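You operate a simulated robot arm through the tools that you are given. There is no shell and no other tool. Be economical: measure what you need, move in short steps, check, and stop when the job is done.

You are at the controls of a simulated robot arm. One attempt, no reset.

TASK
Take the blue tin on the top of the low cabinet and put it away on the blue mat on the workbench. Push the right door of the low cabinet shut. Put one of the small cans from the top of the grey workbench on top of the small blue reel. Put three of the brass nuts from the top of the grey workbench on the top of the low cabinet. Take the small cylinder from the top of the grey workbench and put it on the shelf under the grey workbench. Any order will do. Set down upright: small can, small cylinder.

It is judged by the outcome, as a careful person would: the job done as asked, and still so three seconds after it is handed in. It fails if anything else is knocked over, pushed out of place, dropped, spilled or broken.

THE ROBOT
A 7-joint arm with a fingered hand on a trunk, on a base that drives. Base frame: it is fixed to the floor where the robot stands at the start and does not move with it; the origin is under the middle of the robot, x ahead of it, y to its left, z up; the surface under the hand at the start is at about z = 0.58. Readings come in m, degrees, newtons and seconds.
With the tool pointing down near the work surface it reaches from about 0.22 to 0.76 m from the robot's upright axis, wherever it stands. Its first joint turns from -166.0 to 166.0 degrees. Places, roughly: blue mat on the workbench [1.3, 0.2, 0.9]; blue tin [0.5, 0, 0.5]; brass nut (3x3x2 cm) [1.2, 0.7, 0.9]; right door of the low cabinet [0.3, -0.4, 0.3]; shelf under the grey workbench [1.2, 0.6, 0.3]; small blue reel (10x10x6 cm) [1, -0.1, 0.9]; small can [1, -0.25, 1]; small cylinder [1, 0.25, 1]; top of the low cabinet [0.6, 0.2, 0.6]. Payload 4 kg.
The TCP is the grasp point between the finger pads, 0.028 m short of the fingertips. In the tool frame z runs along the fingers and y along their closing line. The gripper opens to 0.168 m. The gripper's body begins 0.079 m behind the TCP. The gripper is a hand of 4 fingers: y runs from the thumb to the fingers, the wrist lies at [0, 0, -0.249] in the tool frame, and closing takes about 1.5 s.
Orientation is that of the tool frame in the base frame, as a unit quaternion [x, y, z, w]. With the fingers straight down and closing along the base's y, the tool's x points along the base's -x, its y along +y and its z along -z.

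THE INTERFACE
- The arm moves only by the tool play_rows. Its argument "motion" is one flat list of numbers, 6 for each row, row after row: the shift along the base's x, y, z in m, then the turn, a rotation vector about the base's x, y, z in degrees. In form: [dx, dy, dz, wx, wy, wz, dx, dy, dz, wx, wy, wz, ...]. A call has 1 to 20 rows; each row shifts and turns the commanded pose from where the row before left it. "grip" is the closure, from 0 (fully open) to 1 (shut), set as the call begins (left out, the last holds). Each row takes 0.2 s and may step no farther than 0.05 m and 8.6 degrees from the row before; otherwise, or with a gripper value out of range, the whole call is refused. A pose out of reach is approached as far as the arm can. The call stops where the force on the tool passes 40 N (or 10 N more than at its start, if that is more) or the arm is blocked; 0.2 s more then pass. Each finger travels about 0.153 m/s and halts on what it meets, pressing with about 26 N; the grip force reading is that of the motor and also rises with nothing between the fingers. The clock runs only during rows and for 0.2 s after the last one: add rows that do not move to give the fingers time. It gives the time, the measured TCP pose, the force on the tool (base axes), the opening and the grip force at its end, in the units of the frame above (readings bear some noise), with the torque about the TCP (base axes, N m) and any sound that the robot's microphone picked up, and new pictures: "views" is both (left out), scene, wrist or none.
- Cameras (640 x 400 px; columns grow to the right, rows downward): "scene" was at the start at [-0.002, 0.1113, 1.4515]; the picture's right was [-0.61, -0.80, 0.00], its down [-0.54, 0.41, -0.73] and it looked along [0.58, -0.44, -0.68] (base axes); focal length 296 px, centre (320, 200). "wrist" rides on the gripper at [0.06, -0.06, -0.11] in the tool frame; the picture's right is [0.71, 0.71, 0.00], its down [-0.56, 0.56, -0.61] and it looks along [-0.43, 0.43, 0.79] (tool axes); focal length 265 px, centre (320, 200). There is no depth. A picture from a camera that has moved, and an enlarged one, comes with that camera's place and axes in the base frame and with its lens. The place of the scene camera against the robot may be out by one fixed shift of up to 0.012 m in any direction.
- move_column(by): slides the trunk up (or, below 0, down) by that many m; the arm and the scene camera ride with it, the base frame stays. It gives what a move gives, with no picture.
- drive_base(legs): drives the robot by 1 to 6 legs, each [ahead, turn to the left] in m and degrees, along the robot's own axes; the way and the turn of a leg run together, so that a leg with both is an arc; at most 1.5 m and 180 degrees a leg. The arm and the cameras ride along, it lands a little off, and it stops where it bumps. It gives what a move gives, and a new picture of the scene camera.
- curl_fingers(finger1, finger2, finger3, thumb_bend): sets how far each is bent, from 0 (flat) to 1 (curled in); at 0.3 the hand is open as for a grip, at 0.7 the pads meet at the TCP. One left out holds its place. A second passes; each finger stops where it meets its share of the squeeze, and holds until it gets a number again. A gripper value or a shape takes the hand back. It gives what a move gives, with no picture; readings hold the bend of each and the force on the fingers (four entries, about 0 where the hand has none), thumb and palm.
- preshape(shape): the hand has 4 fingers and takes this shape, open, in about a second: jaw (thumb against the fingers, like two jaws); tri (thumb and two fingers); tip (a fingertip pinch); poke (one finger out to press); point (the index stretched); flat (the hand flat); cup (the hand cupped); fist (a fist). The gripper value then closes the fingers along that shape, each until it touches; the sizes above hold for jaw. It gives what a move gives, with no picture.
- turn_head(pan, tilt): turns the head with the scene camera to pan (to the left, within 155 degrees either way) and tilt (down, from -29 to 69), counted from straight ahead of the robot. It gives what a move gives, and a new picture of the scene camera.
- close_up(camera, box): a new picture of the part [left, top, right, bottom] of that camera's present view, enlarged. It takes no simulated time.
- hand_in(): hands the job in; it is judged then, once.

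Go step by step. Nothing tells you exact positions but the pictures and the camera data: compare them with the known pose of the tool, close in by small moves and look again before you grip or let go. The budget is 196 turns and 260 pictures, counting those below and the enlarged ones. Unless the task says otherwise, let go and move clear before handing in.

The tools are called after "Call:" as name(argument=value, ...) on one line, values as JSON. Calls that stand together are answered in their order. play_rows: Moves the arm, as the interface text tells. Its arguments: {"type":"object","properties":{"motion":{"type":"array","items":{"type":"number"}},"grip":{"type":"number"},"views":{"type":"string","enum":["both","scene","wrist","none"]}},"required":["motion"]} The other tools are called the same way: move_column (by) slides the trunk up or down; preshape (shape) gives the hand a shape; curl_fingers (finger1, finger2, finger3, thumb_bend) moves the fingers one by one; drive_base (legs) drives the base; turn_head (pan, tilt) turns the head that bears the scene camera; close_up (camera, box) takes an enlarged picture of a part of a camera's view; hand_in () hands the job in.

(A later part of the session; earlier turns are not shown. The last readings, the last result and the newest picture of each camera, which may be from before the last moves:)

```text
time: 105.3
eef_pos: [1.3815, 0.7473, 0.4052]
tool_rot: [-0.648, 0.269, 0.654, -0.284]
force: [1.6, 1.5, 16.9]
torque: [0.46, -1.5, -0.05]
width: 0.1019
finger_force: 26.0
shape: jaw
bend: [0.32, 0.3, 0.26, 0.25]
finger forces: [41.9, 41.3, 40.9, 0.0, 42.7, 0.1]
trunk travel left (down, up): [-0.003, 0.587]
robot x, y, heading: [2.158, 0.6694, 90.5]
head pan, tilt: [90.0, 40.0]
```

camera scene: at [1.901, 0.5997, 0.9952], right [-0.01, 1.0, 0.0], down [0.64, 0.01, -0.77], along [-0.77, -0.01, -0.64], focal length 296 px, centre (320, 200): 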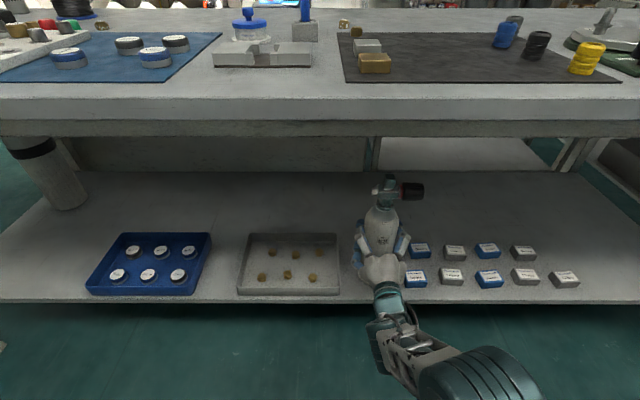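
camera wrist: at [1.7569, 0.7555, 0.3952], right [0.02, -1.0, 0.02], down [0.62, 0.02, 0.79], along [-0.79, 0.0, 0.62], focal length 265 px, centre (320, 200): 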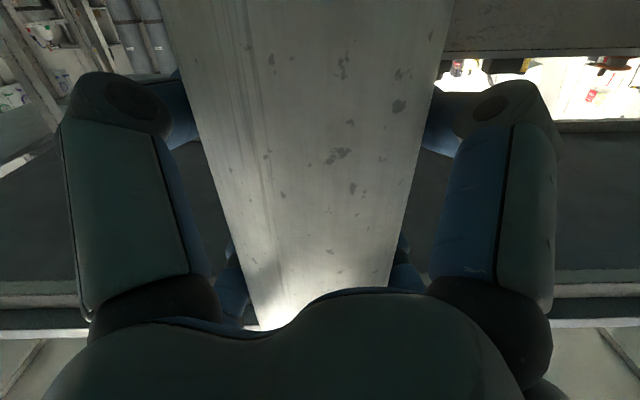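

Contact felt (shelf ≈0.272). Relaxing a few mm and opening the hand.

Call:
play_rows(motion=[0, 0, 0.005, 0, 0, 0, 0, 0, 0, 0, 0, 0], views="none")

Call:
play_rows(motion=[0, 0, 0, 0, 0, 0, 0, 0, 0, 0, 0, 0, 0, 0, 0, 0, 0, 0, 0, 0, 0, 0, 0, 0, 0, 0, 0, 0, 0, 0], grip=0)

```text
time: 105.9
eef_pos: [1.3806, 0.7467, 0.4048]
tool_rot: [-0.651, 0.27, 0.651, -0.282]
force: [-7.0, 1.0, 12.0]
torque: [0.47, -0.06, 0.12]
width: 0.1019
finger_force: 26.2
shape: jaw
bend: [0.32, 0.3, 0.26, 0.25]
finger forces: [44.0, 40.8, 40.1, 0.1, 45.7, 0.0]
trunk travel left (down, up): [-0.003, 0.587]
robot x, y, heading: [2.1604, 0.6632, 90.5]
head pan, tilt: [90.0, 40.0]
```

```text
time: 107.1
eef_pos: [1.3816, 0.7469, 0.4034]
tool_rot: [0.652, -0.27, -0.65, 0.281]
force: [-0.2, -0.5, 0.5]
torque: [-0.01, -0.04, -0.01]
width: 0.1679
finger_force: 0.0
shape: jaw
bend: [0.3, 0.3, 0.3, 0.3]
finger forces: [0.0, 0.1, 0.0, 0.1, 0.1, 0.0]
trunk travel left (down, up): [-0.003, 0.587]
robot x, y, heading: [2.1582, 0.6662, 90.5]
head pan, tilt: [90.0, 40.0]
camera scene: at [1.902, 0.5995, 0.9955], right [-0.01, 1.0, 0.0], down [0.64, 0.01, -0.77], along [-0.77, -0.01, -0.64], focal length 296 px, centre (320, 200)
camera wrist: at [1.4894, 0.7467, 0.3167], right [0.02, -1.0, 0.02], down [0.62, 0.02, 0.79], along [-0.79, 0.0, 0.62], focal length 265 px, centre (320, 200)
```

scene: 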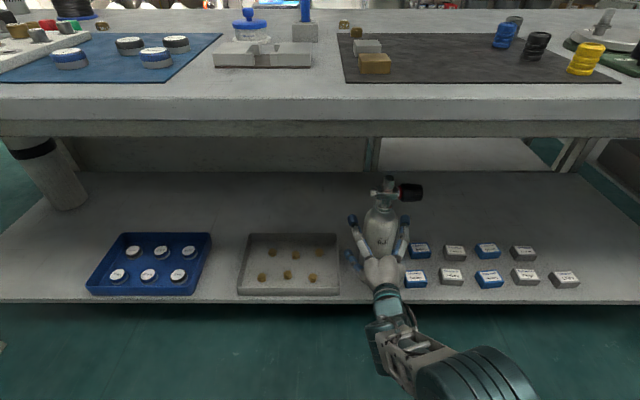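
wrist: 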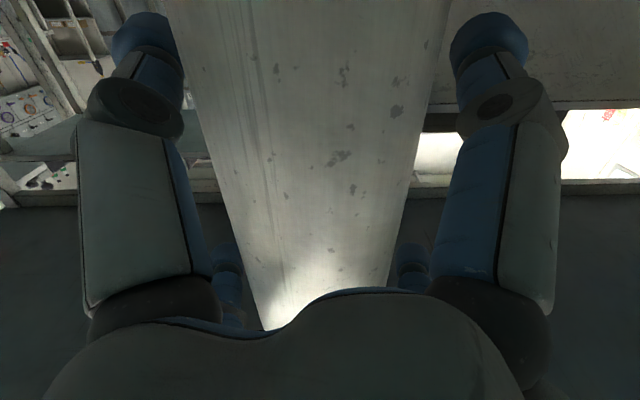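

The fingers are clear of the bottle. Retreating straight back.

Call:
play_rows(motion=[0.02, 0, 0, 0, 0, 0, 0.03, 0, 0, 0, 0, 0, 0.045, 0, 0, 0, 0, 0, 0.045, 0, 0, 0, 0, 0, 0.045, 0, 0, 0, 0, 0, 0.045, 0, 0, 0, 0, 0, 0.045, 0, 0, 0, 0, 0], views="scene")

```text
time: 108.7
eef_pos: [1.6455, 0.7477, 0.4046]
tool_rot: [0.651, -0.271, -0.65, 0.283]
force: [1.1, 0.6, 0.2]
torque: [-0.01, 0.03, 0.01]
width: 0.168
finger_force: 0.0
shape: jaw
bend: [0.3, 0.3, 0.3, 0.3]
finger forces: [0.0, 0.1, 0.1, 0.0, 0.0, 0.1]
out of reach, approached as far as the arm can: row 7
trunk travel left (down, up): [-0.003, 0.587]
robot x, y, heading: [2.1533, 0.6649, 90.1]
head pan, tilt: [90.0, 40.0]
camera scene: at [1.9022, 0.5995, 0.9956], right [-0.01, 1.0, 0.0], down [0.64, 0.01, -0.77], along [-0.77, -0.01, -0.64], focal length 296 px, centre (320, 200)
```

scene: 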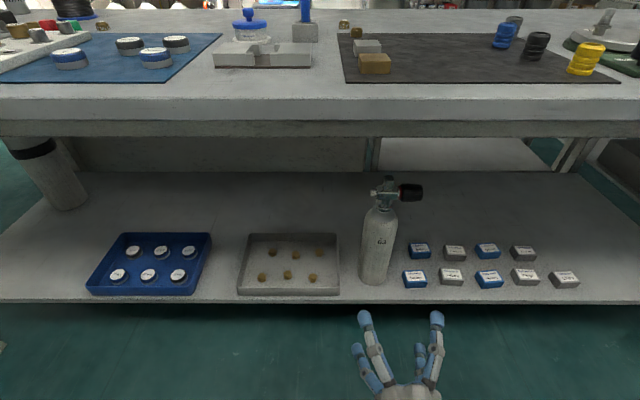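

Bottle stands upright on the shelf. Raising the hand and trunk, then driving back along the bench towards the nuts at x≈1.11.

Call:
play_rows(motion=[0, 0, 0.04, 0, 0, 0, 0, 0, 0.04, 0, 0, 0, 0, 0, 0.04, 0, 0, 0, 0, 0, 0.04, 0, 0, 0], views="none")

Call:
move_column(by=0.5)

Call:
drive_base(legs=[[0, -20], [-0.82, 0], [0, 20]])

```text
time: 109.7
eef_pos: [1.6433, 0.7464, 0.5646]
tool_rot: [0.653, -0.271, -0.649, 0.282]
force: [-0.2, 0.8, 0.8]
torque: [0.02, 0.05, 0.02]
width: 0.168
finger_force: 0.0
shape: jaw
bend: [0.3, 0.3, 0.3, 0.3]
finger forces: [0.0, 0.0, 0.0, 0.1, 0.0, 0.1]
trunk travel left (down, up): [-0.003, 0.587]
robot x, y, heading: [2.1558, 0.6613, 90.8]
head pan, tilt: [90.0, 40.0]
```

```text
refused: 0.5 is not a number from -0.4 to 0.4
```

```text
time: 116.1
eef_pos: [1.3774, -0.0217, 0.5638]
tool_rot: [0.653, -0.268, -0.649, 0.284]
force: [0.6, 0.3, -0.8]
torque: [-0.01, -0.02, 0.0]
width: 0.168
finger_force: 0.0
shape: jaw
bend: [0.3, 0.3, 0.3, 0.3]
finger forces: [0.0, 0.1, 0.1, 0.1, 0.0, 0.0]
trunk travel left (down, up): [-0.003, 0.587]
robot x, y, heading: [1.8926, -0.1022, 90.7]
head pan, tilt: [90.0, 40.0]
camera scene: at [1.6377, -0.1667, 0.9955], right [-0.01, 1.0, 0.0], down [0.64, 0.01, -0.77], along [-0.77, -0.01, -0.64], focal length 296 px, centre (320, 200)
```

scene: 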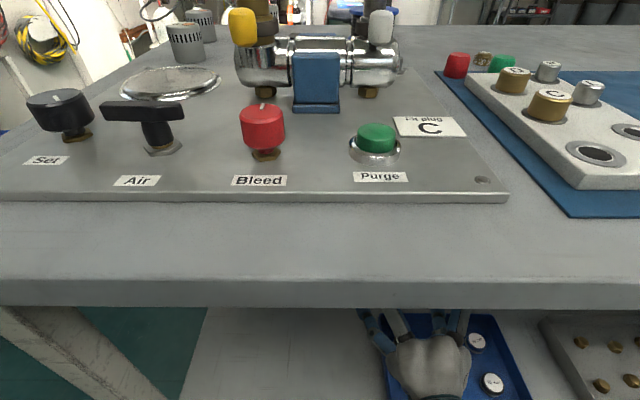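

The trunk raise was refused (limit 0.4) so the drive ran with the hand low; it went under the bench top but touched nothing. I'll retrace exactly the same path out, then raise.

Call:
drive_base(legs=[[0, -20.5], [0.82, 0], [0, 20]])

```text
time: 122.8
eef_pos: [1.6672, 0.7665, 0.5659]
tool_rot: [-0.65, 0.276, 0.652, -0.277]
force: [-0.3, 0.1, 0.1]
torque: [0.0, -0.01, 0.0]
width: 0.1677
finger_force: 0.0
shape: jaw
bend: [0.3, 0.3, 0.3, 0.3]
finger forces: [0.1, 0.1, 0.1, 0.1, 0.0, 0.0]
trunk travel left (down, up): [-0.003, 0.587]
robot x, y, heading: [2.1809, 0.6747, 89.5]
head pan, tilt: [90.0, 40.0]
camera scene: at [1.9244, 0.6152, 0.9955], right [0.01, 1.0, 0.0], down [0.64, 0.0, -0.77], along [-0.77, 0.0, -0.64], focal length 296 px, centre (320, 200)
```

scene: 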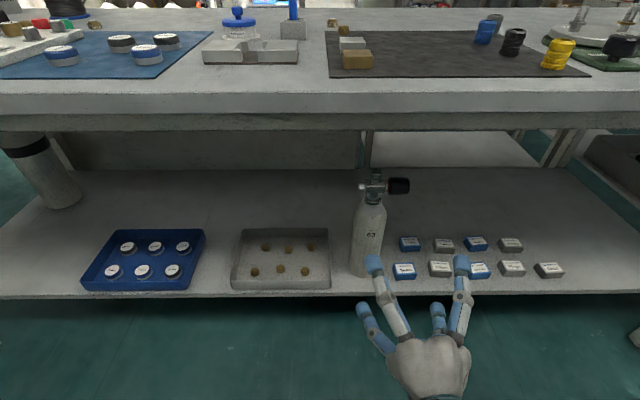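

Nothing disturbed. Raising the trunk in two steps.

Call:
move_column(by=0.4)

Call:
move_column(by=0.15)

```text
time: 126.6
eef_pos: [1.6671, 0.7658, 0.9646]
tool_rot: [-0.65, 0.276, 0.652, -0.277]
force: [-0.2, 0.5, -0.1]
torque: [0.0, 0.0, 0.02]
width: 0.168
finger_force: 0.0
shape: jaw
bend: [0.3, 0.3, 0.3, 0.3]
finger forces: [0.0, 0.0, 0.1, 0.0, 0.1, 0.1]
trunk travel left (down, up): [-0.403, 0.187]
robot x, y, heading: [2.1766, 0.6814, 89.8]
head pan, tilt: [90.0, 40.0]
```

```text
time: 128.3
eef_pos: [1.667, 0.7646, 1.1151]
tool_rot: [-0.65, 0.275, 0.652, -0.277]
force: [0.2, -0.5, -0.1]
torque: [-0.03, -0.01, 0.0]
width: 0.1678
finger_force: 0.2
shape: jaw
bend: [0.3, 0.3, 0.3, 0.3]
finger forces: [0.0, 0.0, 0.0, 0.0, 0.1, 0.0]
trunk travel left (down, up): [-0.553, 0.037]
robot x, y, heading: [2.1802, 0.6766, 89.3]
head pan, tilt: [90.0, 40.0]
```

Call:
play_rows(motion=[0, 0, 0.005, 0, -8.2, 0, 0, 0, 0.005, 0, -8.2, 0, 0, 0, 0.005, 0, -8.2, 0, 0, 0, 0.005, 0, -8.2, 0, 0, 0, 0.005, 0, -8.2, 0, 0, 0, 0, 0, -8.2, 0, 0, 0, 0, 0, -8.2, 0, 0, 0, 0, 0, -8.2, 0, 0, 0, 0, 0, -8.2, 0, 0, 0, 0, 0, -8.2, 0, 0, 0, 0, 0, -8, 0], views="none")

Call:
drive_base(legs=[[0, -22], [-0.83, 0], [0, 22]])

Call:
turn_head(pan=90, tilt=50)

```text
time: 130.7
eef_pos: [1.6554, 0.7645, 1.1398]
tool_rot: [0.92, -0.389, -0.036, 0.021]
force: [-0.7, 0.7, -0.4]
torque: [-0.11, -0.02, 0.01]
width: 0.1679
finger_force: 0.1
shape: jaw
bend: [0.3, 0.3, 0.3, 0.3]
finger forces: [0.0, 0.0, 0.0, 0.1, 0.0, 0.0]
out of reach, approached as far as the arm can: row 11
trunk travel left (down, up): [-0.553, 0.037]
robot x, y, heading: [2.1801, 0.6806, 89.7]
head pan, tilt: [90.0, 40.0]
```

```text
time: 137.5
eef_pos: [1.334, -0.0041, 1.1402]
tool_rot: [0.918, -0.393, -0.037, 0.021]
force: [0.1, -0.8, 0.2]
torque: [-0.01, 0.01, 0.02]
width: 0.168
finger_force: 0.0
shape: jaw
bend: [0.3, 0.3, 0.3, 0.3]
finger forces: [0.0, 0.0, 0.0, 0.0, 0.0, 0.1]
trunk travel left (down, up): [-0.553, 0.037]
robot x, y, heading: [1.8589, -0.0994, 89.3]
head pan, tilt: [90.0, 40.0]
camera scene: at [1.6011, -0.1562, 1.5455], right [0.01, 1.0, 0.0], down [0.64, -0.01, -0.77], along [-0.77, 0.01, -0.64], focal length 296 px, centre (320, 200)
```

scene: 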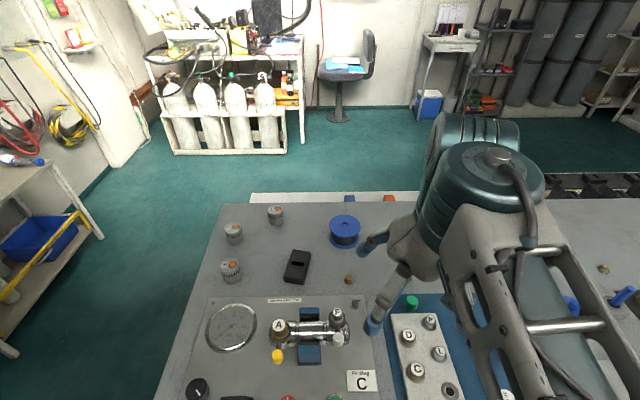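

```text
time: 138.2
eef_pos: [1.335, -0.0044, 1.139]
tool_rot: [0.918, -0.394, -0.038, 0.019]
force: [0.0, -0.1, 0.0]
torque: [0.01, 0.02, 0.01]
width: 0.168
finger_force: 0.1
shape: jaw
bend: [0.3, 0.3, 0.3, 0.3]
finger forces: [0.0, 0.0, 0.0, 0.0, 0.0, 0.0]
trunk travel left (down, up): [-0.553, 0.037]
robot x, y, heading: [1.8593, -0.0979, 89.1]
head pan, tilt: [90.0, 50.0]
camera scene: at [1.6092, -0.1559, 1.5314], right [0.01, 1.0, 0.0], down [0.77, -0.01, -0.64], along [-0.64, 0.01, -0.77], focal length 296 px, centre (320, 200)
```

scene: 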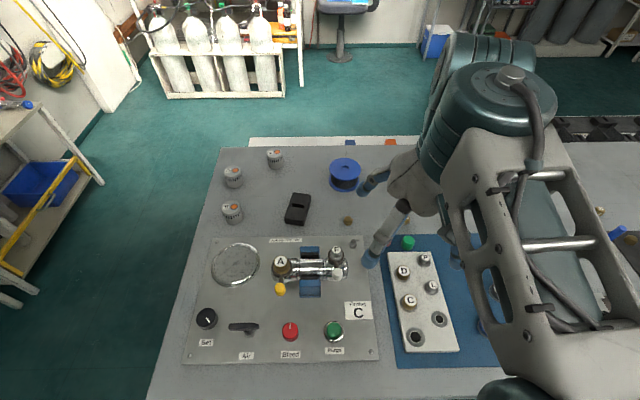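

Moving above nut B near (1.12, 0.09) to look with the wrist camera.

Call:
play_rows(motion=[-0.034, 0.0157, -0.023, 0, 0, 0, -0.034, 0.0157, -0.023, 0, 0, 0, -0.034, 0.0157, -0.023, 0, 0, 0, -0.034, 0.0157, -0.023, 0, 0, 0, -0.034, 0.0157, -0.023, 0, 0, 0, -0.034, 0.0157, -0.023, 0, 0, 0], grip=0.5)

```text
time: 139.6
eef_pos: [1.1699, 0.1052, 1.0052]
tool_rot: [0.916, -0.398, -0.037, 0.022]
force: [0.9, 2.5, 0.0]
torque: [-0.27, 0.01, 0.03]
width: 0.0842
finger_force: 0.0
shape: jaw
bend: [0.34, 0.34, 0.34, 0.34]
finger forces: [0.0, 0.0, 0.0, 0.0, 0.0, 0.0]
out of reach, approached as far as the arm can: row 6
trunk travel left (down, up): [-0.553, 0.037]
robot x, y, heading: [1.8609, -0.0949, 89.1]
head pan, tilt: [90.0, 50.0]
camera scene: at [1.6102, -0.1483, 1.5318], right [0.02, 1.0, 0.0], down [0.77, -0.02, -0.64], along [-0.64, 0.01, -0.77], focal length 296 px, centre (320, 200)
camera wrist: at [1.2635, 0.1034, 1.1052], right [-0.04, -1.0, 0.01], down [-0.73, 0.04, 0.68], along [-0.68, 0.01, -0.73], focal length 265 px, centre (320, 200)
```

scene: 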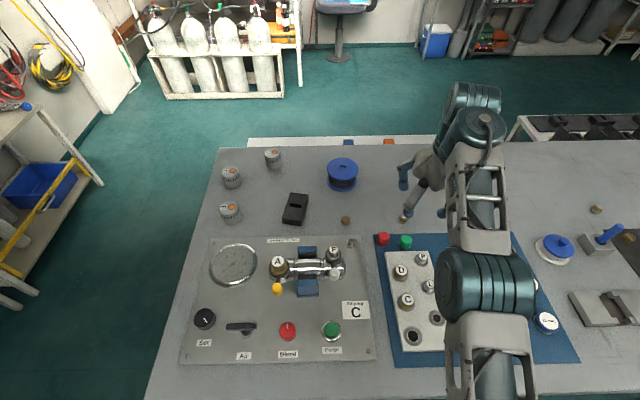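
wrist: 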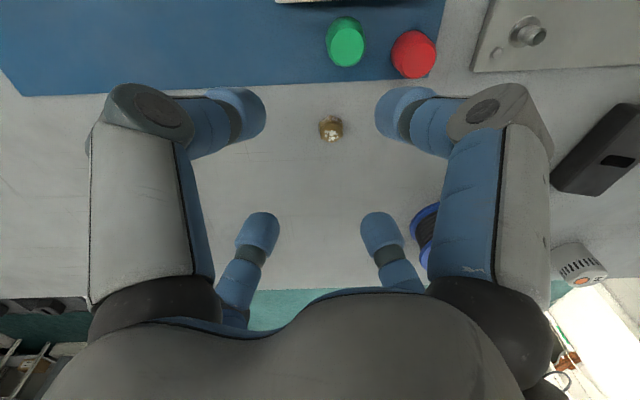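

Nut B is at (1.135, 0.092), and I can fetch it later from the right end. First nut A near (1.18, 0.667): lifting and driving ahead.

Call:
play_rows(motion=[0.02, -0.01, 0.03, 0, 0, 0, 0.03, -0.02, 0.04, 0, 0, 0, 0.04, -0.02, 0.03, 0, 0, 0], views="none")

Call:
drive_base(legs=[[0.72, 0]])

```text
refused: row 2 steps farther than a row can; nothing moved
```

```text
time: 143.6
eef_pos: [1.1745, 0.823, 1.0044]
tool_rot: [0.92, -0.39, -0.037, 0.02]
force: [-0.8, 0.1, -1.3]
torque: [0.02, -0.01, -0.02]
width: 0.0842
finger_force: 0.1
shape: jaw
bend: [0.34, 0.34, 0.34, 0.34]
finger forces: [0.1, 0.0, 0.1, 0.1, 0.1, 0.0]
trunk travel left (down, up): [-0.553, 0.037]
robot x, y, heading: [1.8638, 0.6408, 89.6]
head pan, tilt: [90.0, 50.0]
camera scene: at [1.6174, 0.5766, 1.5313], right [0.01, 1.0, 0.0], down [0.77, -0.01, -0.64], along [-0.64, 0.0, -0.77], focal length 296 px, centre (320, 200)
```

scene: 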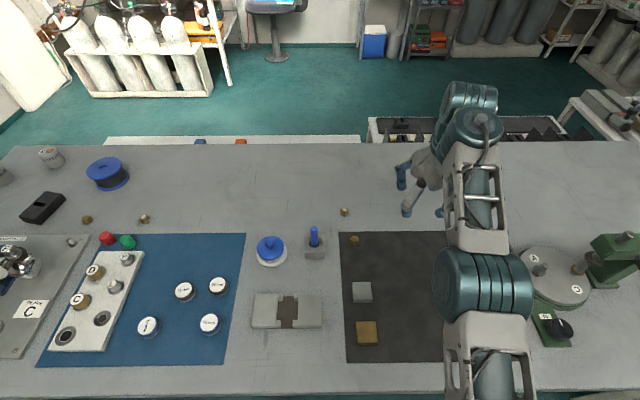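

Lucky—the lift was refused (step too long) but the drive passed clear; I'll chain less. Now over to nut A near (1.197, 0.666).

Call:
play_rows(motion=[0.005, -0.039, 0, 0, 0, 0, 0.005, -0.039, 0, 0, 0, 0, 0.006, -0.039, -0.01, 0, 0, 0, 0.006, -0.039, -0.03, 0, 0, 0], views="wrist")

```text
time: 144.6
eef_pos: [1.1993, 0.6631, 0.9651]
tool_rot: [0.92, -0.39, -0.039, 0.02]
force: [-0.4, 0.1, 0.3]
torque: [0.03, 0.01, 0.0]
width: 0.0843
finger_force: 0.0
shape: jaw
bend: [0.34, 0.34, 0.34, 0.34]
finger forces: [0.0, 0.0, 0.1, 0.0, 0.1, 0.1]
trunk travel left (down, up): [-0.553, 0.037]
robot x, y, heading: [1.8687, 0.6335, 89.6]
head pan, tilt: [90.0, 50.0]
camera wrist: at [1.2923, 0.6628, 1.0668], right [-0.02, -1.0, 0.01], down [-0.73, 0.02, 0.68], along [-0.68, 0.0, -0.73], focal length 265 px, centre (320, 200)
```

wrist: 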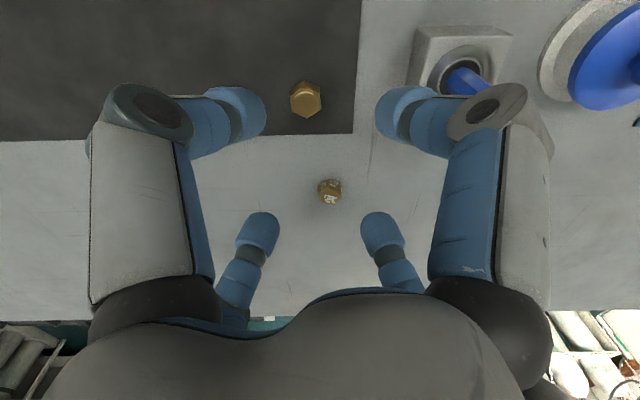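

Call:
close_up(camera="wrist", box=[260, 60, 400, 220])

Call:
close_up(camera="scene", box=[60, 190, 200, 270])

```text
2.50 times, centred on (330, 140) of wrist
camera zoom: at [1.2923, 0.6628, 1.0668], right [-0.02, -1.0, 0.01], down [-0.73, 0.02, 0.68], along [-0.68, 0.0, -0.73], focal length 664 px, centre (295, 350)
```

zoom: 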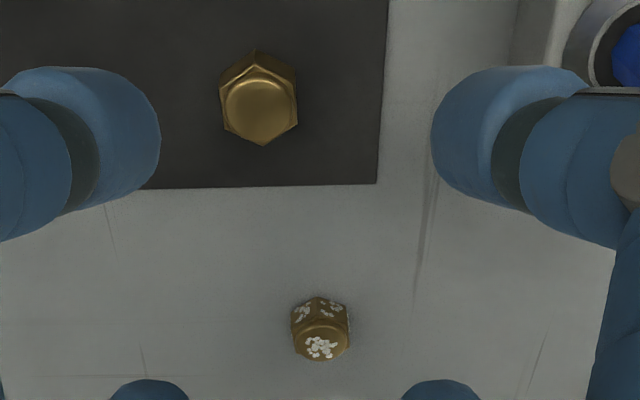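

```text
4.57 times, centred on (130, 230) of scene
camera zoom: at [1.6175, 0.5758, 1.5313], right [0.01, 1.0, 0.0], down [0.77, 0.0, -0.64], along [-0.64, 0.0, -0.77], focal length 1353 px, centre (1189, 63)
```

zoom: 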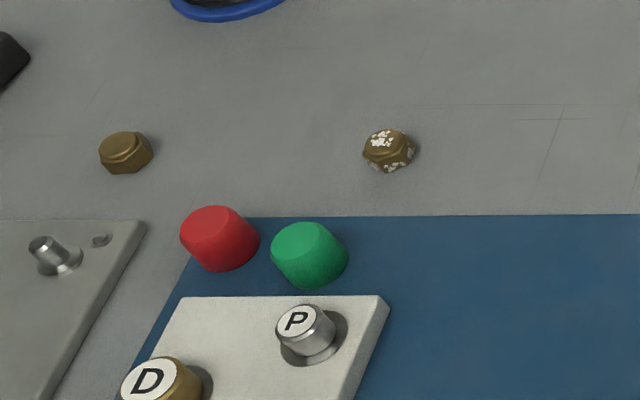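

Nut A (clean one) is at (1.212, 0.672). Going down to it.

Call:
play_rows(motion=[0.006, 0.005, -0.02, 0, 0, 0, 0.006, 0.004, -0.02, 0, 0, 0], views="wrist")

```text
time: 145.2
eef_pos: [1.2076, 0.6756, 0.9249]
tool_rot: [0.92, -0.39, -0.039, 0.021]
force: [0.3, -0.1, 0.0]
torque: [0.03, 0.0, 0.01]
width: 0.0841
finger_force: 0.0
shape: jaw
bend: [0.34, 0.34, 0.34, 0.34]
finger forces: [0.0, 0.0, 0.1, 0.0, 0.1, 0.1]
trunk travel left (down, up): [-0.553, 0.037]
robot x, y, heading: [1.8683, 0.6349, 89.6]
head pan, tilt: [90.0, 50.0]
camera wrist: at [1.3025, 0.6743, 1.0264], right [-0.02, -1.0, 0.01], down [-0.73, 0.02, 0.68], along [-0.68, 0.0, -0.73], focal length 265 px, centre (320, 200)
```

wrist: 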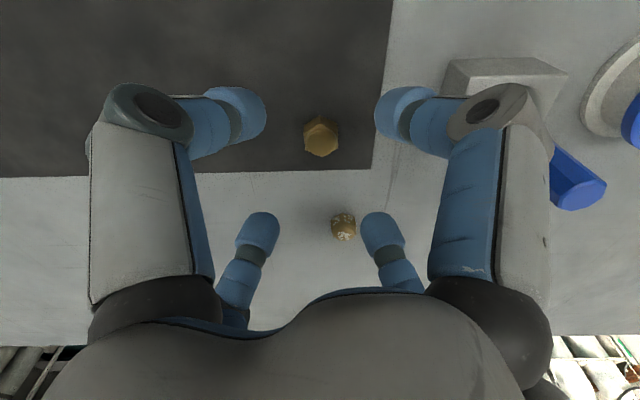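

Call:
play_rows(motion=[0.005, -0.003, -0.015, 0, 0, 0, 0, 0, -0.015, 0, 0, 0, 0, 0, -0.011, 0, 0, 0], views="wrist")

```text
time: 146.0
eef_pos: [1.2135, 0.6739, 0.886]
tool_rot: [0.919, -0.391, -0.039, 0.022]
force: [1.7, 0.2, 16.4]
torque: [0.42, -0.72, -0.05]
width: 0.0849
finger_force: 0.0
shape: jaw
bend: [0.34, 0.34, 0.34, 0.33]
finger forces: [2.3, 0.1, 0.0, 0.1, 15.0, 0.0]
trunk travel left (down, up): [-0.553, 0.037]
robot x, y, heading: [1.8702, 0.6397, 89.4]
head pan, tilt: [90.0, 50.0]
camera wrist: at [1.3077, 0.6725, 0.9863], right [-0.02, -1.0, 0.01], down [-0.73, 0.02, 0.68], along [-0.68, 0.0, -0.73], focal length 265 px, centre (320, 200)
```

wrist: 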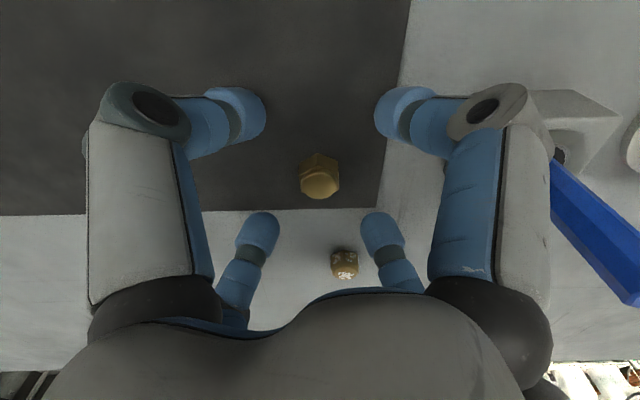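

Fingers touch the mat; raise 4 mm and close.

Call:
play_rows(motion=[0, 0, 0.004, 0, 0, 0, 0, 0, 0, 0, 0, 0, 0, 0, 0, 0, 0, 0, 0, 0, 0, 0, 0, 0, 0, 0, 0, 0, 0, 0, 0, 0, 0, 0, 0, 0, 0, 0, 0, 0, 0, 0], grip=1, views="wrist")

```text
time: 147.6
eef_pos: [1.2146, 0.6721, 0.8881]
tool_rot: [0.92, -0.39, -0.039, 0.02]
force: [-1.2, -1.0, 15.3]
torque: [-0.03, 0.06, -0.03]
width: 0.0268
finger_force: 26.3
shape: jaw
bend: [0.82, 0.7, 0.7, 0.48]
finger forces: [14.1, 0.1, 0.1, 0.0, 22.5, 0.0]
trunk travel left (down, up): [-0.553, 0.037]
robot x, y, heading: [1.8615, 0.6392, 89.4]
head pan, tilt: [90.0, 50.0]
camera wrist: at [1.3081, 0.6718, 0.9891], right [-0.02, -1.0, 0.01], down [-0.73, 0.02, 0.68], along [-0.68, 0.0, -0.73], focal length 265 px, centre (320, 200)
```

wrist: 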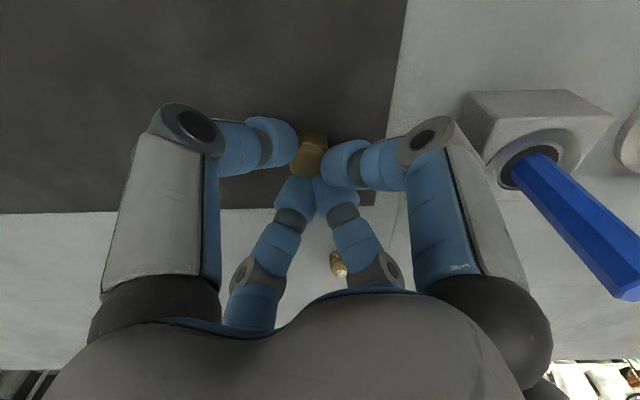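

The nut got squeezed to one side because of my 5° hand tilt. Opening again, straightening the hand, and recentring.

Call:
play_rows(motion=[0, 0, 0.002, 0, 0, 0, 0, 0, 0, 0, 0, 0, 0, 0, 0, 0, 0, 0, 0, 0, 0, 0, 0, 0, 0, 0, 0.03, 0, 0, 0, 0, 0, 0.005, 0, -5, 0], grip=0.45, views="wrist")

```text
time: 149.0
eef_pos: [1.2127, 0.6719, 0.924]
tool_rot: [0.921, -0.39, 0.003, 0.003]
force: [0.6, 1.3, -0.4]
torque: [-0.02, 0.04, -0.02]
width: 0.0922
finger_force: 0.0
shape: jaw
bend: [0.32, 0.32, 0.32, 0.32]
finger forces: [0.0, 0.1, 0.0, 0.0, 0.1, 0.0]
trunk travel left (down, up): [-0.553, 0.037]
robot x, y, heading: [1.866, 0.6394, 89.7]
head pan, tilt: [90.0, 50.0]
camera wrist: at [1.2976, 0.6716, 1.0327], right [-0.02, -1.0, 0.01], down [-0.79, 0.02, 0.61], along [-0.61, 0.0, -0.79], focal length 265 px, centre (320, 200)
```

wrist: 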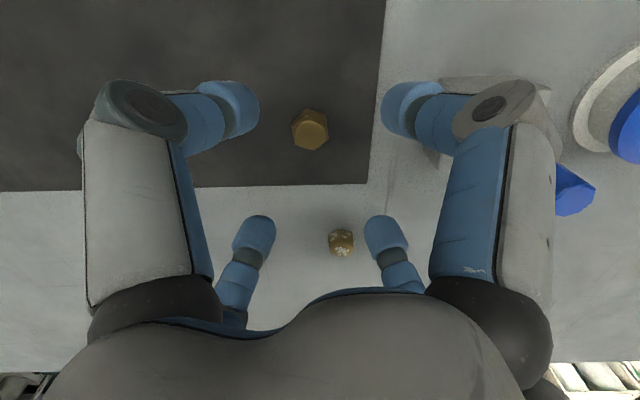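

Call:
play_rows(motion=[0.012, 0.004, -0.01, 0, 0, 0, 0.005, 0.001, -0.015, 0, 0, 0, 0, 0, -0.01, 0, 0, 0, 0, 0, 0, 0, 0, 0], grip=0.6, views="wrist")

```text
time: 150.0
eef_pos: [1.231, 0.6775, 0.8892]
tool_rot: [0.921, -0.39, 0.003, 0.003]
force: [-0.4, -0.1, 0.3]
torque: [0.04, 0.01, -0.02]
width: 0.0675
finger_force: 0.1
shape: jaw
bend: [0.79, 0.79, 0.79, 0.39]
finger forces: [0.0, 0.0, 0.0, 0.1, 0.2, 0.1]
trunk travel left (down, up): [-0.553, 0.037]
robot x, y, heading: [1.867, 0.6392, 89.6]
head pan, tilt: [90.0, 50.0]
camera wrist: at [1.3152, 0.6761, 0.999], right [-0.02, -1.0, 0.01], down [-0.79, 0.02, 0.61], along [-0.61, 0.0, -0.79], focal length 265 px, centre (320, 200)
```

wrist: 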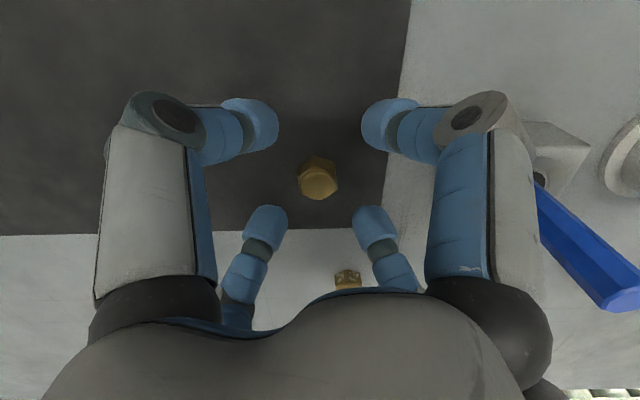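

Call:
play_rows(motion=[0, 0, 0, 0, 0, 0, 0, 0, 0, 0, 0, 0, 0, 0, 0, 0, 0, 0, 0, 0, 0, 0, 0, 0, 0, 0, 0, 0, 0, 0, 0, 0, 0, 0, 0, 0], grip=1, views="wrist")

```text
time: 151.4
eef_pos: [1.2312, 0.6771, 0.8916]
tool_rot: [0.92, -0.391, 0.001, 0.003]
force: [-0.1, 0.3, 12.2]
torque: [-0.05, 0.1, 0.0]
width: 0.014
finger_force: 25.6
shape: jaw
bend: [0.73, 0.76, 0.77, 0.78]
finger forces: [25.7, 19.9, 20.0, 0.0, 19.5, 0.0]
trunk travel left (down, up): [-0.553, 0.037]
robot x, y, heading: [1.8656, 0.6362, 89.6]
head pan, tilt: [90.0, 50.0]
camera wrist: at [1.3157, 0.676, 1.0001], right [-0.02, -1.0, 0.01], down [-0.79, 0.02, 0.61], along [-0.61, 0.0, -0.79], focal length 265 px, centre (320, 200)
```

wrist: 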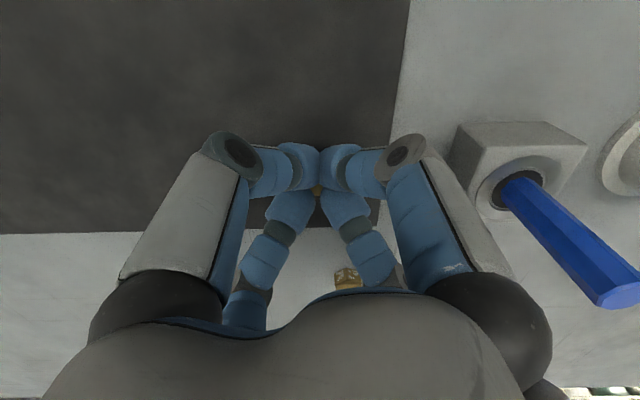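

All four fingers hold the nut. Lifting.

Call:
play_rows(motion=[0, 0, 0.03, 0, 0, 0, 0, 0, 0.045, 0, 0, 0, 0.03, 0, 0.03, 0, 0, 0, 0.03, 0, 0.03, 0, 0, 0, 0.03, 0, 0.03, 0, 0, 0, 0.04, 0, 0.02, 0, 0, 0], views="both")

```text
time: 152.8
eef_pos: [1.3613, 0.678, 1.0738]
tool_rot: [0.92, -0.391, 0.002, 0.004]
force: [-0.4, 0.5, -0.3]
torque: [0.0, 0.01, 0.0]
width: 0.0136
finger_force: 26.5
shape: jaw
bend: [0.73, 0.76, 0.77, 0.78]
finger forces: [24.6, 18.5, 18.9, 0.0, 0.0, 0.0]
trunk travel left (down, up): [-0.553, 0.037]
robot x, y, heading: [1.8686, 0.6385, 89.6]
head pan, tilt: [90.0, 50.0]
camera scene: at [1.6184, 0.5766, 1.5315], right [0.01, 1.0, 0.0], down [0.77, -0.01, -0.64], along [-0.64, 0.0, -0.77], focal length 296 px, centre (320, 200)
camera wrist: at [1.4446, 0.6775, 1.1835], right [-0.02, -1.0, 0.01], down [-0.79, 0.02, 0.61], along [-0.61, 0.0, -0.79], focal length 265 px, centre (320, 200)
```

scene: 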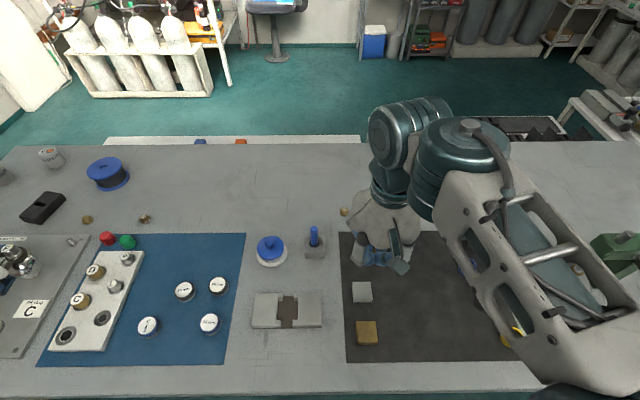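
wrist: 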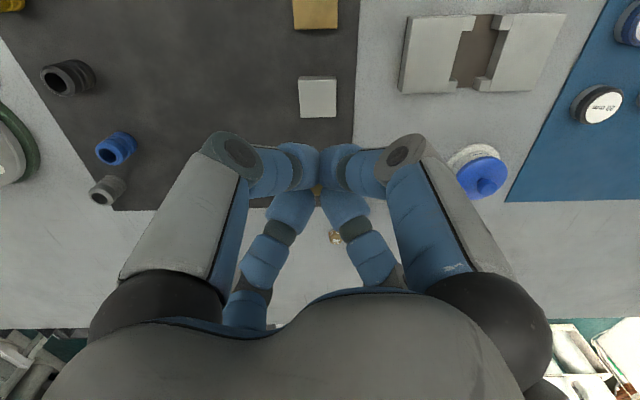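

Call:
close_up(camera="wrist", box=[260, 140, 380, 250])

```text
3.64 times, centred on (320, 195) of wrist
camera zoom: at [1.4446, 0.6775, 1.1835], right [-0.02, -1.0, 0.01], down [-0.79, 0.02, 0.61], along [-0.61, 0.0, -0.79], focal length 965 px, centre (320, 218)
```

zoom: 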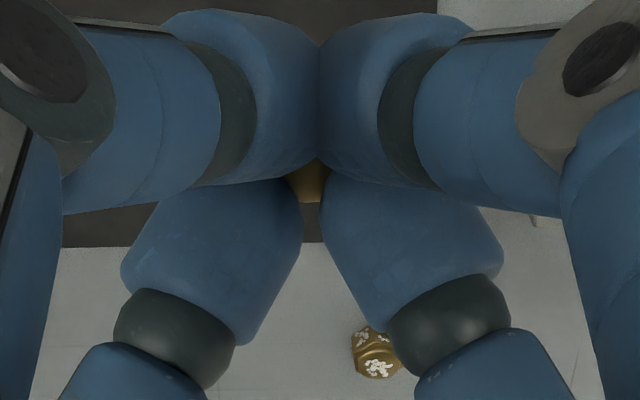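

The nut is held by three fingers at ~20 N; steady. Driving back along the bench to the right end, then turning to face +x.

Call:
drive_base(legs=[[-1.0, 0], [-0.53, 0]])

```text
time: 160.6
eef_pos: [1.344, -0.8145, 1.074]
tool_rot: [0.918, -0.398, 0.003, 0.002]
force: [-0.3, 0.7, -1.0]
torque: [0.01, -0.01, 0.0]
width: 0.0136
finger_force: 25.7
shape: jaw
bend: [0.73, 0.76, 0.77, 0.78]
finger forces: [24.6, 18.4, 18.9, 0.0, 0.0, 0.0]
trunk travel left (down, up): [-0.553, 0.037]
robot x, y, heading: [1.8522, -0.8596, 89.0]
head pan, tilt: [90.0, 50.0]
camera scene: at [1.6009, -0.9208, 1.5313], right [0.02, 1.0, 0.0], down [0.77, -0.02, -0.64], along [-0.64, 0.01, -0.77], focal length 296 px, centre (320, 200)
```

scene: 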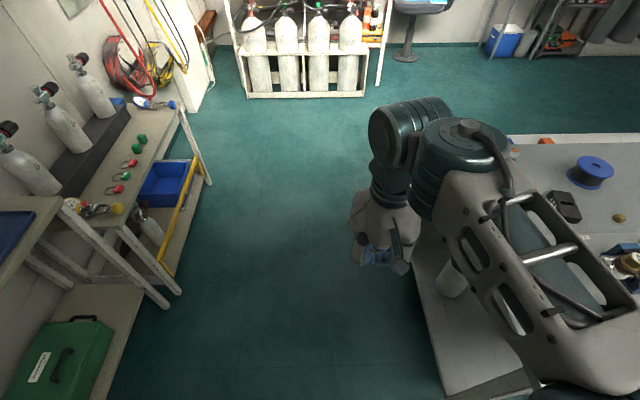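

Call:
drive_base(legs=[[0, -92.5], [-1.2, 0], [0, 3.5]])

Call:
turn_head(pan=80, tilt=55)

```text
time: 170.9
eef_pos: [0.7245, -0.2574, 1.0736]
tool_rot: [-0.367, 0.93, 0.0, -0.004]
force: [0.0, -0.1, -0.7]
torque: [0.02, -0.03, 0.03]
width: 0.0137
finger_force: 25.8
shape: jaw
bend: [0.73, 0.76, 0.77, 0.78]
finger forces: [24.5, 19.0, 19.0, 0.1, 0.1, 0.1]
trunk travel left (down, up): [-0.553, 0.037]
robot x, y, heading: [0.6761, -0.7681, -1.5]
head pan, tilt: [90.0, 50.0]
camera scene: at [0.6146, -0.5273, 1.5313], right [1.0, -0.02, 0.0], down [-0.02, -0.77, -0.64], along [0.02, 0.64, -0.77], focal length 296 px, centre (320, 200)
```

scene: 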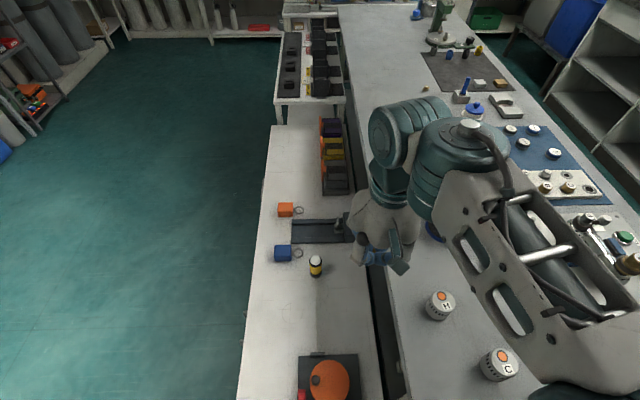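

```text
time: 171.7
eef_pos: [0.7249, -0.2584, 1.0735]
tool_rot: [-0.367, 0.93, 0.0, -0.004]
force: [1.2, -0.9, -1.1]
torque: [-0.01, 0.01, 0.01]
width: 0.0135
finger_force: 25.9
shape: jaw
bend: [0.73, 0.76, 0.77, 0.78]
finger forces: [24.4, 18.9, 19.0, 0.0, 0.1, 0.0]
trunk travel left (down, up): [-0.553, 0.037]
robot x, y, heading: [0.6784, -0.7646, -1.4]
head pan, tilt: [80.0, 55.0]
camera scene: at [0.6274, -0.5337, 1.5248], right [0.98, -0.2, 0.0], down [-0.16, -0.8, -0.57], along [0.11, 0.56, -0.82], focal length 296 px, centre (320, 200)
```

scene: 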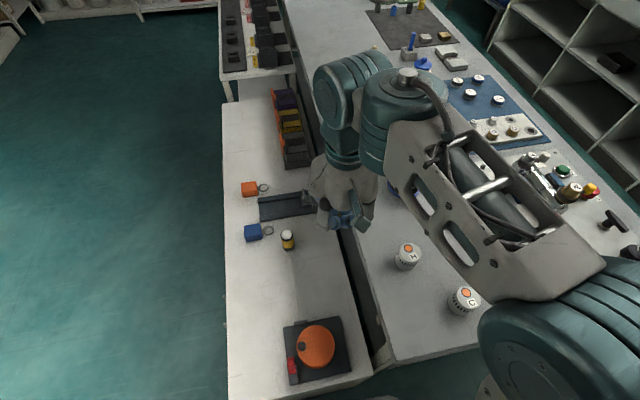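

I'm now beside the cabinet's right end. I'll set nut A at about (0.47, -0.22) on the cabinet top.

Call:
play_rows(motion=[-0.0425, 0.0065, -0.01, 0, 0, 0, -0.0425, 0.0065, -0.01, 0, 0, 0, -0.0425, 0.0065, -0.01, 0, 0, 0, -0.0425, 0.0065, -0.01, 0, 0, 0, -0.0425, 0.0065, -0.01, 0, 0, 0, -0.0425, 0.0065, -0.01, 0, 0, 0, 0, 0, -0.045, 0, 0, 0, 0, 0, -0.045, 0, 0, 0, 0, 0, -0.045, 0, 0, 0, 0, 0, -0.045, 0, 0, 0, 0, 0, -0.045, 0, 0, 0, 0, 0, -0.045, 0, 0, 0, 0, 0, -0.045, 0, 0, 0])

```text
time: 174.4
eef_pos: [0.4687, -0.2205, 0.6986]
tool_rot: [-0.367, 0.93, 0.0, -0.003]
force: [0.3, 0.9, -0.7]
torque: [0.02, -0.01, 0.0]
width: 0.0134
finger_force: 26.0
shape: jaw
bend: [0.73, 0.76, 0.77, 0.78]
finger forces: [25.6, 19.3, 19.2, 0.0, 0.1, 0.1]
trunk travel left (down, up): [-0.553, 0.037]
robot x, y, heading: [0.6787, -0.7624, -1.2]
head pan, tilt: [80.0, 55.0]
camera scene: at [0.6272, -0.5334, 1.5248], right [0.98, -0.2, 0.0], down [-0.16, -0.8, -0.57], along [0.11, 0.56, -0.82], focal length 296 px, centre (320, 200)
camera wrist: at [0.4659, -0.3054, 0.8069], right [-1.0, 0.03, 0.01], down [0.03, 0.79, 0.61], along [0.01, 0.61, -0.79], focal length 265 px, centre (320, 200)
```

scene: 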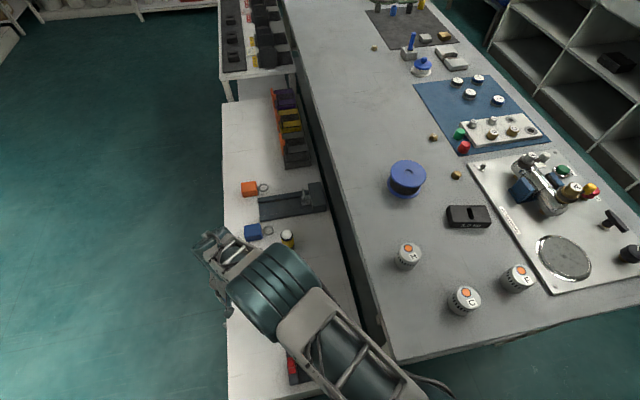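
wrist: 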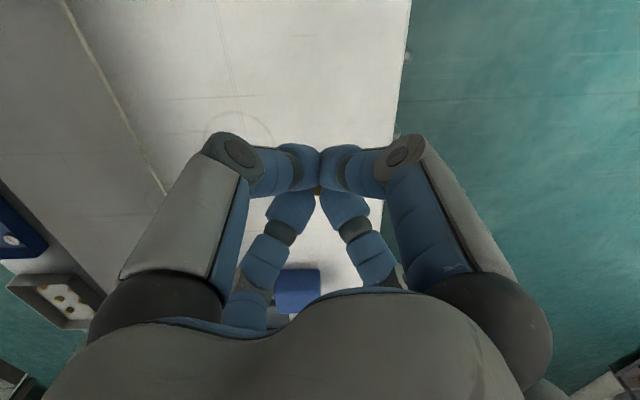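

Call:
play_rows(motion=[0, 0, -0.03, 0, 0, 0, 0, 0, -0.03, 0, 0, 0, 0, 0, -0.01, 0, 0, 0], views="wrist")

Call:
play_rows(motion=[0, 0, -0.004, 0, 0, 0, 0, 0, -0.003, 0, 0, 0], views="none")

```text
time: 175.2
eef_pos: [0.4702, -0.22, 0.6294]
tool_rot: [-0.368, 0.93, 0.001, -0.004]
force: [0.2, -0.3, -0.8]
torque: [0.01, 0.0, 0.0]
width: 0.0136
finger_force: 25.6
shape: jaw
bend: [0.73, 0.76, 0.77, 0.78]
finger forces: [25.6, 19.2, 19.1, 0.1, 0.0, 0.1]
trunk travel left (down, up): [-0.553, 0.037]
robot x, y, heading: [0.679, -0.7614, -1.3]
head pan, tilt: [80.0, 55.0]
camera wrist: at [0.4678, -0.3057, 0.7376], right [-1.0, 0.03, 0.01], down [0.03, 0.79, 0.61], along [0.01, 0.61, -0.79], focal length 265 px, centre (320, 200)
```

wrist: 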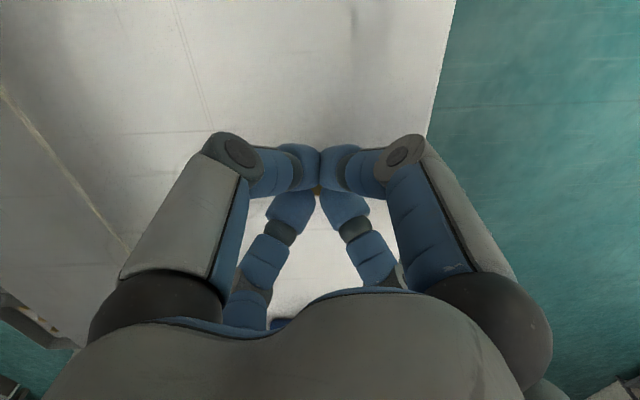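

```text
time: 175.8
eef_pos: [0.4696, -0.2198, 0.6218]
tool_rot: [-0.367, 0.93, 0.001, -0.004]
force: [0.2, 0.2, -0.8]
torque: [-0.03, 0.01, 0.01]
width: 0.0136
finger_force: 25.8
shape: jaw
bend: [0.73, 0.76, 0.77, 0.78]
finger forces: [25.6, 19.3, 19.1, 0.1, 0.0, 0.1]
trunk travel left (down, up): [-0.553, 0.037]
robot x, y, heading: [0.6751, -0.7651, -1.3]
head pan, tilt: [80.0, 55.0]
```

Call:
play_rows(motion=[0, 0, -0.003, 0, 0, 0], views="none")

Call:
play_rows(motion=[0, 0, -0.003, 0, 0, 0], views="none")

Call:
play_rows(motion=[0, 0, -0.003, 0, 0, 0], views="none")

```text
time: 176.2
eef_pos: [0.47, -0.2202, 0.6197]
tool_rot: [-0.368, 0.93, 0.002, -0.004]
force: [1.3, -0.1, 0.8]
torque: [-0.03, 0.01, -0.02]
width: 0.0134
finger_force: 25.8
shape: jaw
bend: [0.73, 0.76, 0.77, 0.78]
finger forces: [25.9, 19.4, 19.1, 0.2, 0.0, 0.0]
trunk travel left (down, up): [-0.553, 0.037]
robot x, y, heading: [0.6776, -0.7663, -1.4]
head pan, tilt: [80.0, 55.0]
```

```text
time: 176.7
eef_pos: [0.4702, -0.2182, 0.6172]
tool_rot: [-0.367, 0.93, 0.003, -0.004]
force: [1.2, -0.5, 22.5]
torque: [0.05, -0.01, 0.0]
width: 0.0135
finger_force: 26.2
shape: jaw
bend: [0.73, 0.76, 0.77, 0.78]
finger forces: [29.2, 21.8, 21.4, 0.0, 0.0, 0.0]
trunk travel left (down, up): [-0.553, 0.037]
robot x, y, heading: [0.6794, -0.7665, -1.1]
head pan, tilt: [80.0, 55.0]
```

```text
time: 177.1
eef_pos: [0.4684, -0.2168, 0.6179]
tool_rot: [-0.368, 0.93, 0.005, -0.005]
force: [1.5, -2.8, 21.0]
torque: [-0.04, -0.05, 0.0]
width: 0.0135
finger_force: 25.9
shape: jaw
bend: [0.73, 0.76, 0.77, 0.78]
finger forces: [30.7, 21.5, 23.3, 0.1, 30.0, 0.0]
trunk travel left (down, up): [-0.553, 0.037]
robot x, y, heading: [0.6784, -0.764, -1.4]
head pan, tilt: [80.0, 55.0]
stopped in row 1: the force on the tool passed its limit at 44 N (the readings are from after the stop); the commanded pose is now the measured one
```

Contact. Opening and lifting.

Call:
play_rows(motion=[0, 0, 0.002, 0, 0, 0, 0, 0, 0, 0, 0, 0, 0, 0, 0, 0, 0, 0, 0, 0, 0, 0, 0, 0, 0, 0, 0.02, 0, 0, 0, 0, 0, 0.04, 0, 0, 0, 0, 0, 0.04, 0, 0, 0], grip=0.5)

```text
time: 178.7
eef_pos: [0.4688, -0.2174, 0.7163]
tool_rot: [-0.368, 0.93, 0.003, -0.005]
force: [0.3, 0.2, 0.2]
torque: [-0.02, 0.02, -0.02]
width: 0.0833
finger_force: 0.0
shape: jaw
bend: [0.34, 0.34, 0.34, 0.34]
finger forces: [0.1, 0.0, 0.1, 0.0, 0.0, 0.0]
trunk travel left (down, up): [-0.553, 0.037]
robot x, y, heading: [0.6766, -0.7649, -1.2]
head pan, tilt: [80.0, 55.0]
camera scene: at [0.6276, -0.5339, 1.5248], right [0.98, -0.2, 0.0], down [-0.16, -0.8, -0.57], along [0.11, 0.56, -0.82], focal length 296 px, centre (320, 200)
camera wrist: at [0.4673, -0.3041, 0.8255], right [-1.0, 0.03, 0.01], down [0.03, 0.79, 0.62], along [0.01, 0.62, -0.79], focal length 265 px, centre (320, 200)
```

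scene: 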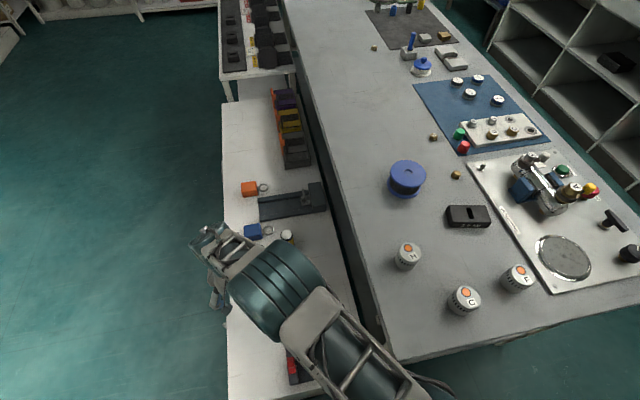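
wrist: 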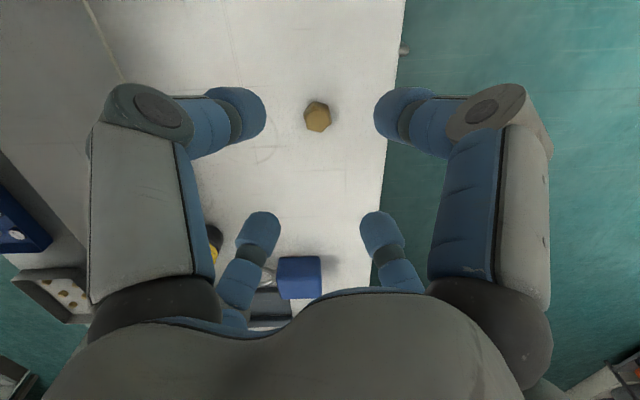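

Nut A is on the cabinet. Next I lift, turn the hand so its pinch line lies along x, and then drive forward for nuts C and B.

Call:
play_rows(motion=[0, 0, 0.045, 0, 0, 7.8, 0, 0, 0.045, 0, 0, 7.8, 0, 0, 0.045, 0, 0, 7.8, 0, 0, 0.045, 0, 0, 7.8, 0, 0, 0.045, 0, 0, 7.8, 0, 0, 0.045, 0, 0, 7.8, 0, 0, 0.045, 0, 0, 0, 0, 0, 0.045, 0, 0, 0], views="none")

Call:
preshape(shape="tip")

Call:
close_up(camera="wrist", box=[0, 0, 640, 400])

```text
time: 180.5
eef_pos: [0.4703, -0.2113, 1.0703]
tool_rot: [-0.707, 0.707, 0.0, -0.002]
force: [0.5, 0.7, -0.6]
torque: [-0.11, 0.1, 0.01]
width: 0.0838
finger_force: 0.1
shape: jaw
bend: [0.34, 0.34, 0.34, 0.34]
finger forces: [0.1, 0.1, 0.1, 0.1, 0.0, 0.0]
out of reach, approached as far as the arm can: row 8
trunk travel left (down, up): [-0.553, 0.037]
robot x, y, heading: [0.6761, -0.766, -1.2]
head pan, tilt: [80.0, 55.0]
```

```text
time: 181.4
eef_pos: [0.4704, -0.2143, 1.0707]
tool_rot: [-0.707, 0.707, 0.0, -0.002]
force: [-0.5, -0.4, -0.7]
torque: [0.0, 0.01, -0.01]
width: 0.1679
finger_force: 0.0
shape: tip
bend: [0.11, 0.3, 0.11, 0.3]
finger forces: [0.0, 0.0, 0.1, 0.1, 0.0, 0.0]
trunk travel left (down, up): [-0.553, 0.037]
robot x, y, heading: [0.681, -0.7616, -1.1]
head pan, tilt: [80.0, 55.0]
```

```text
1.00 times, centred on (320, 200) of wrist (not enlarged: the box is as wide or as high as the picture)
camera zoom: at [0.5293, -0.2736, 1.1798], right [-0.71, -0.71, 0.0], down [-0.56, 0.56, 0.61], along [-0.44, 0.43, -0.79], focal length 265 px, centre (320, 200)
```

zoom: 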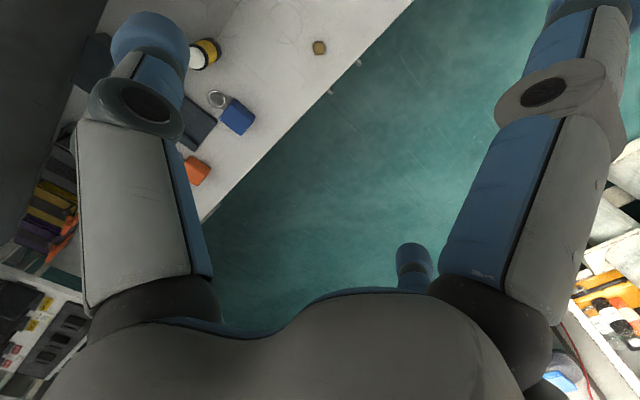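

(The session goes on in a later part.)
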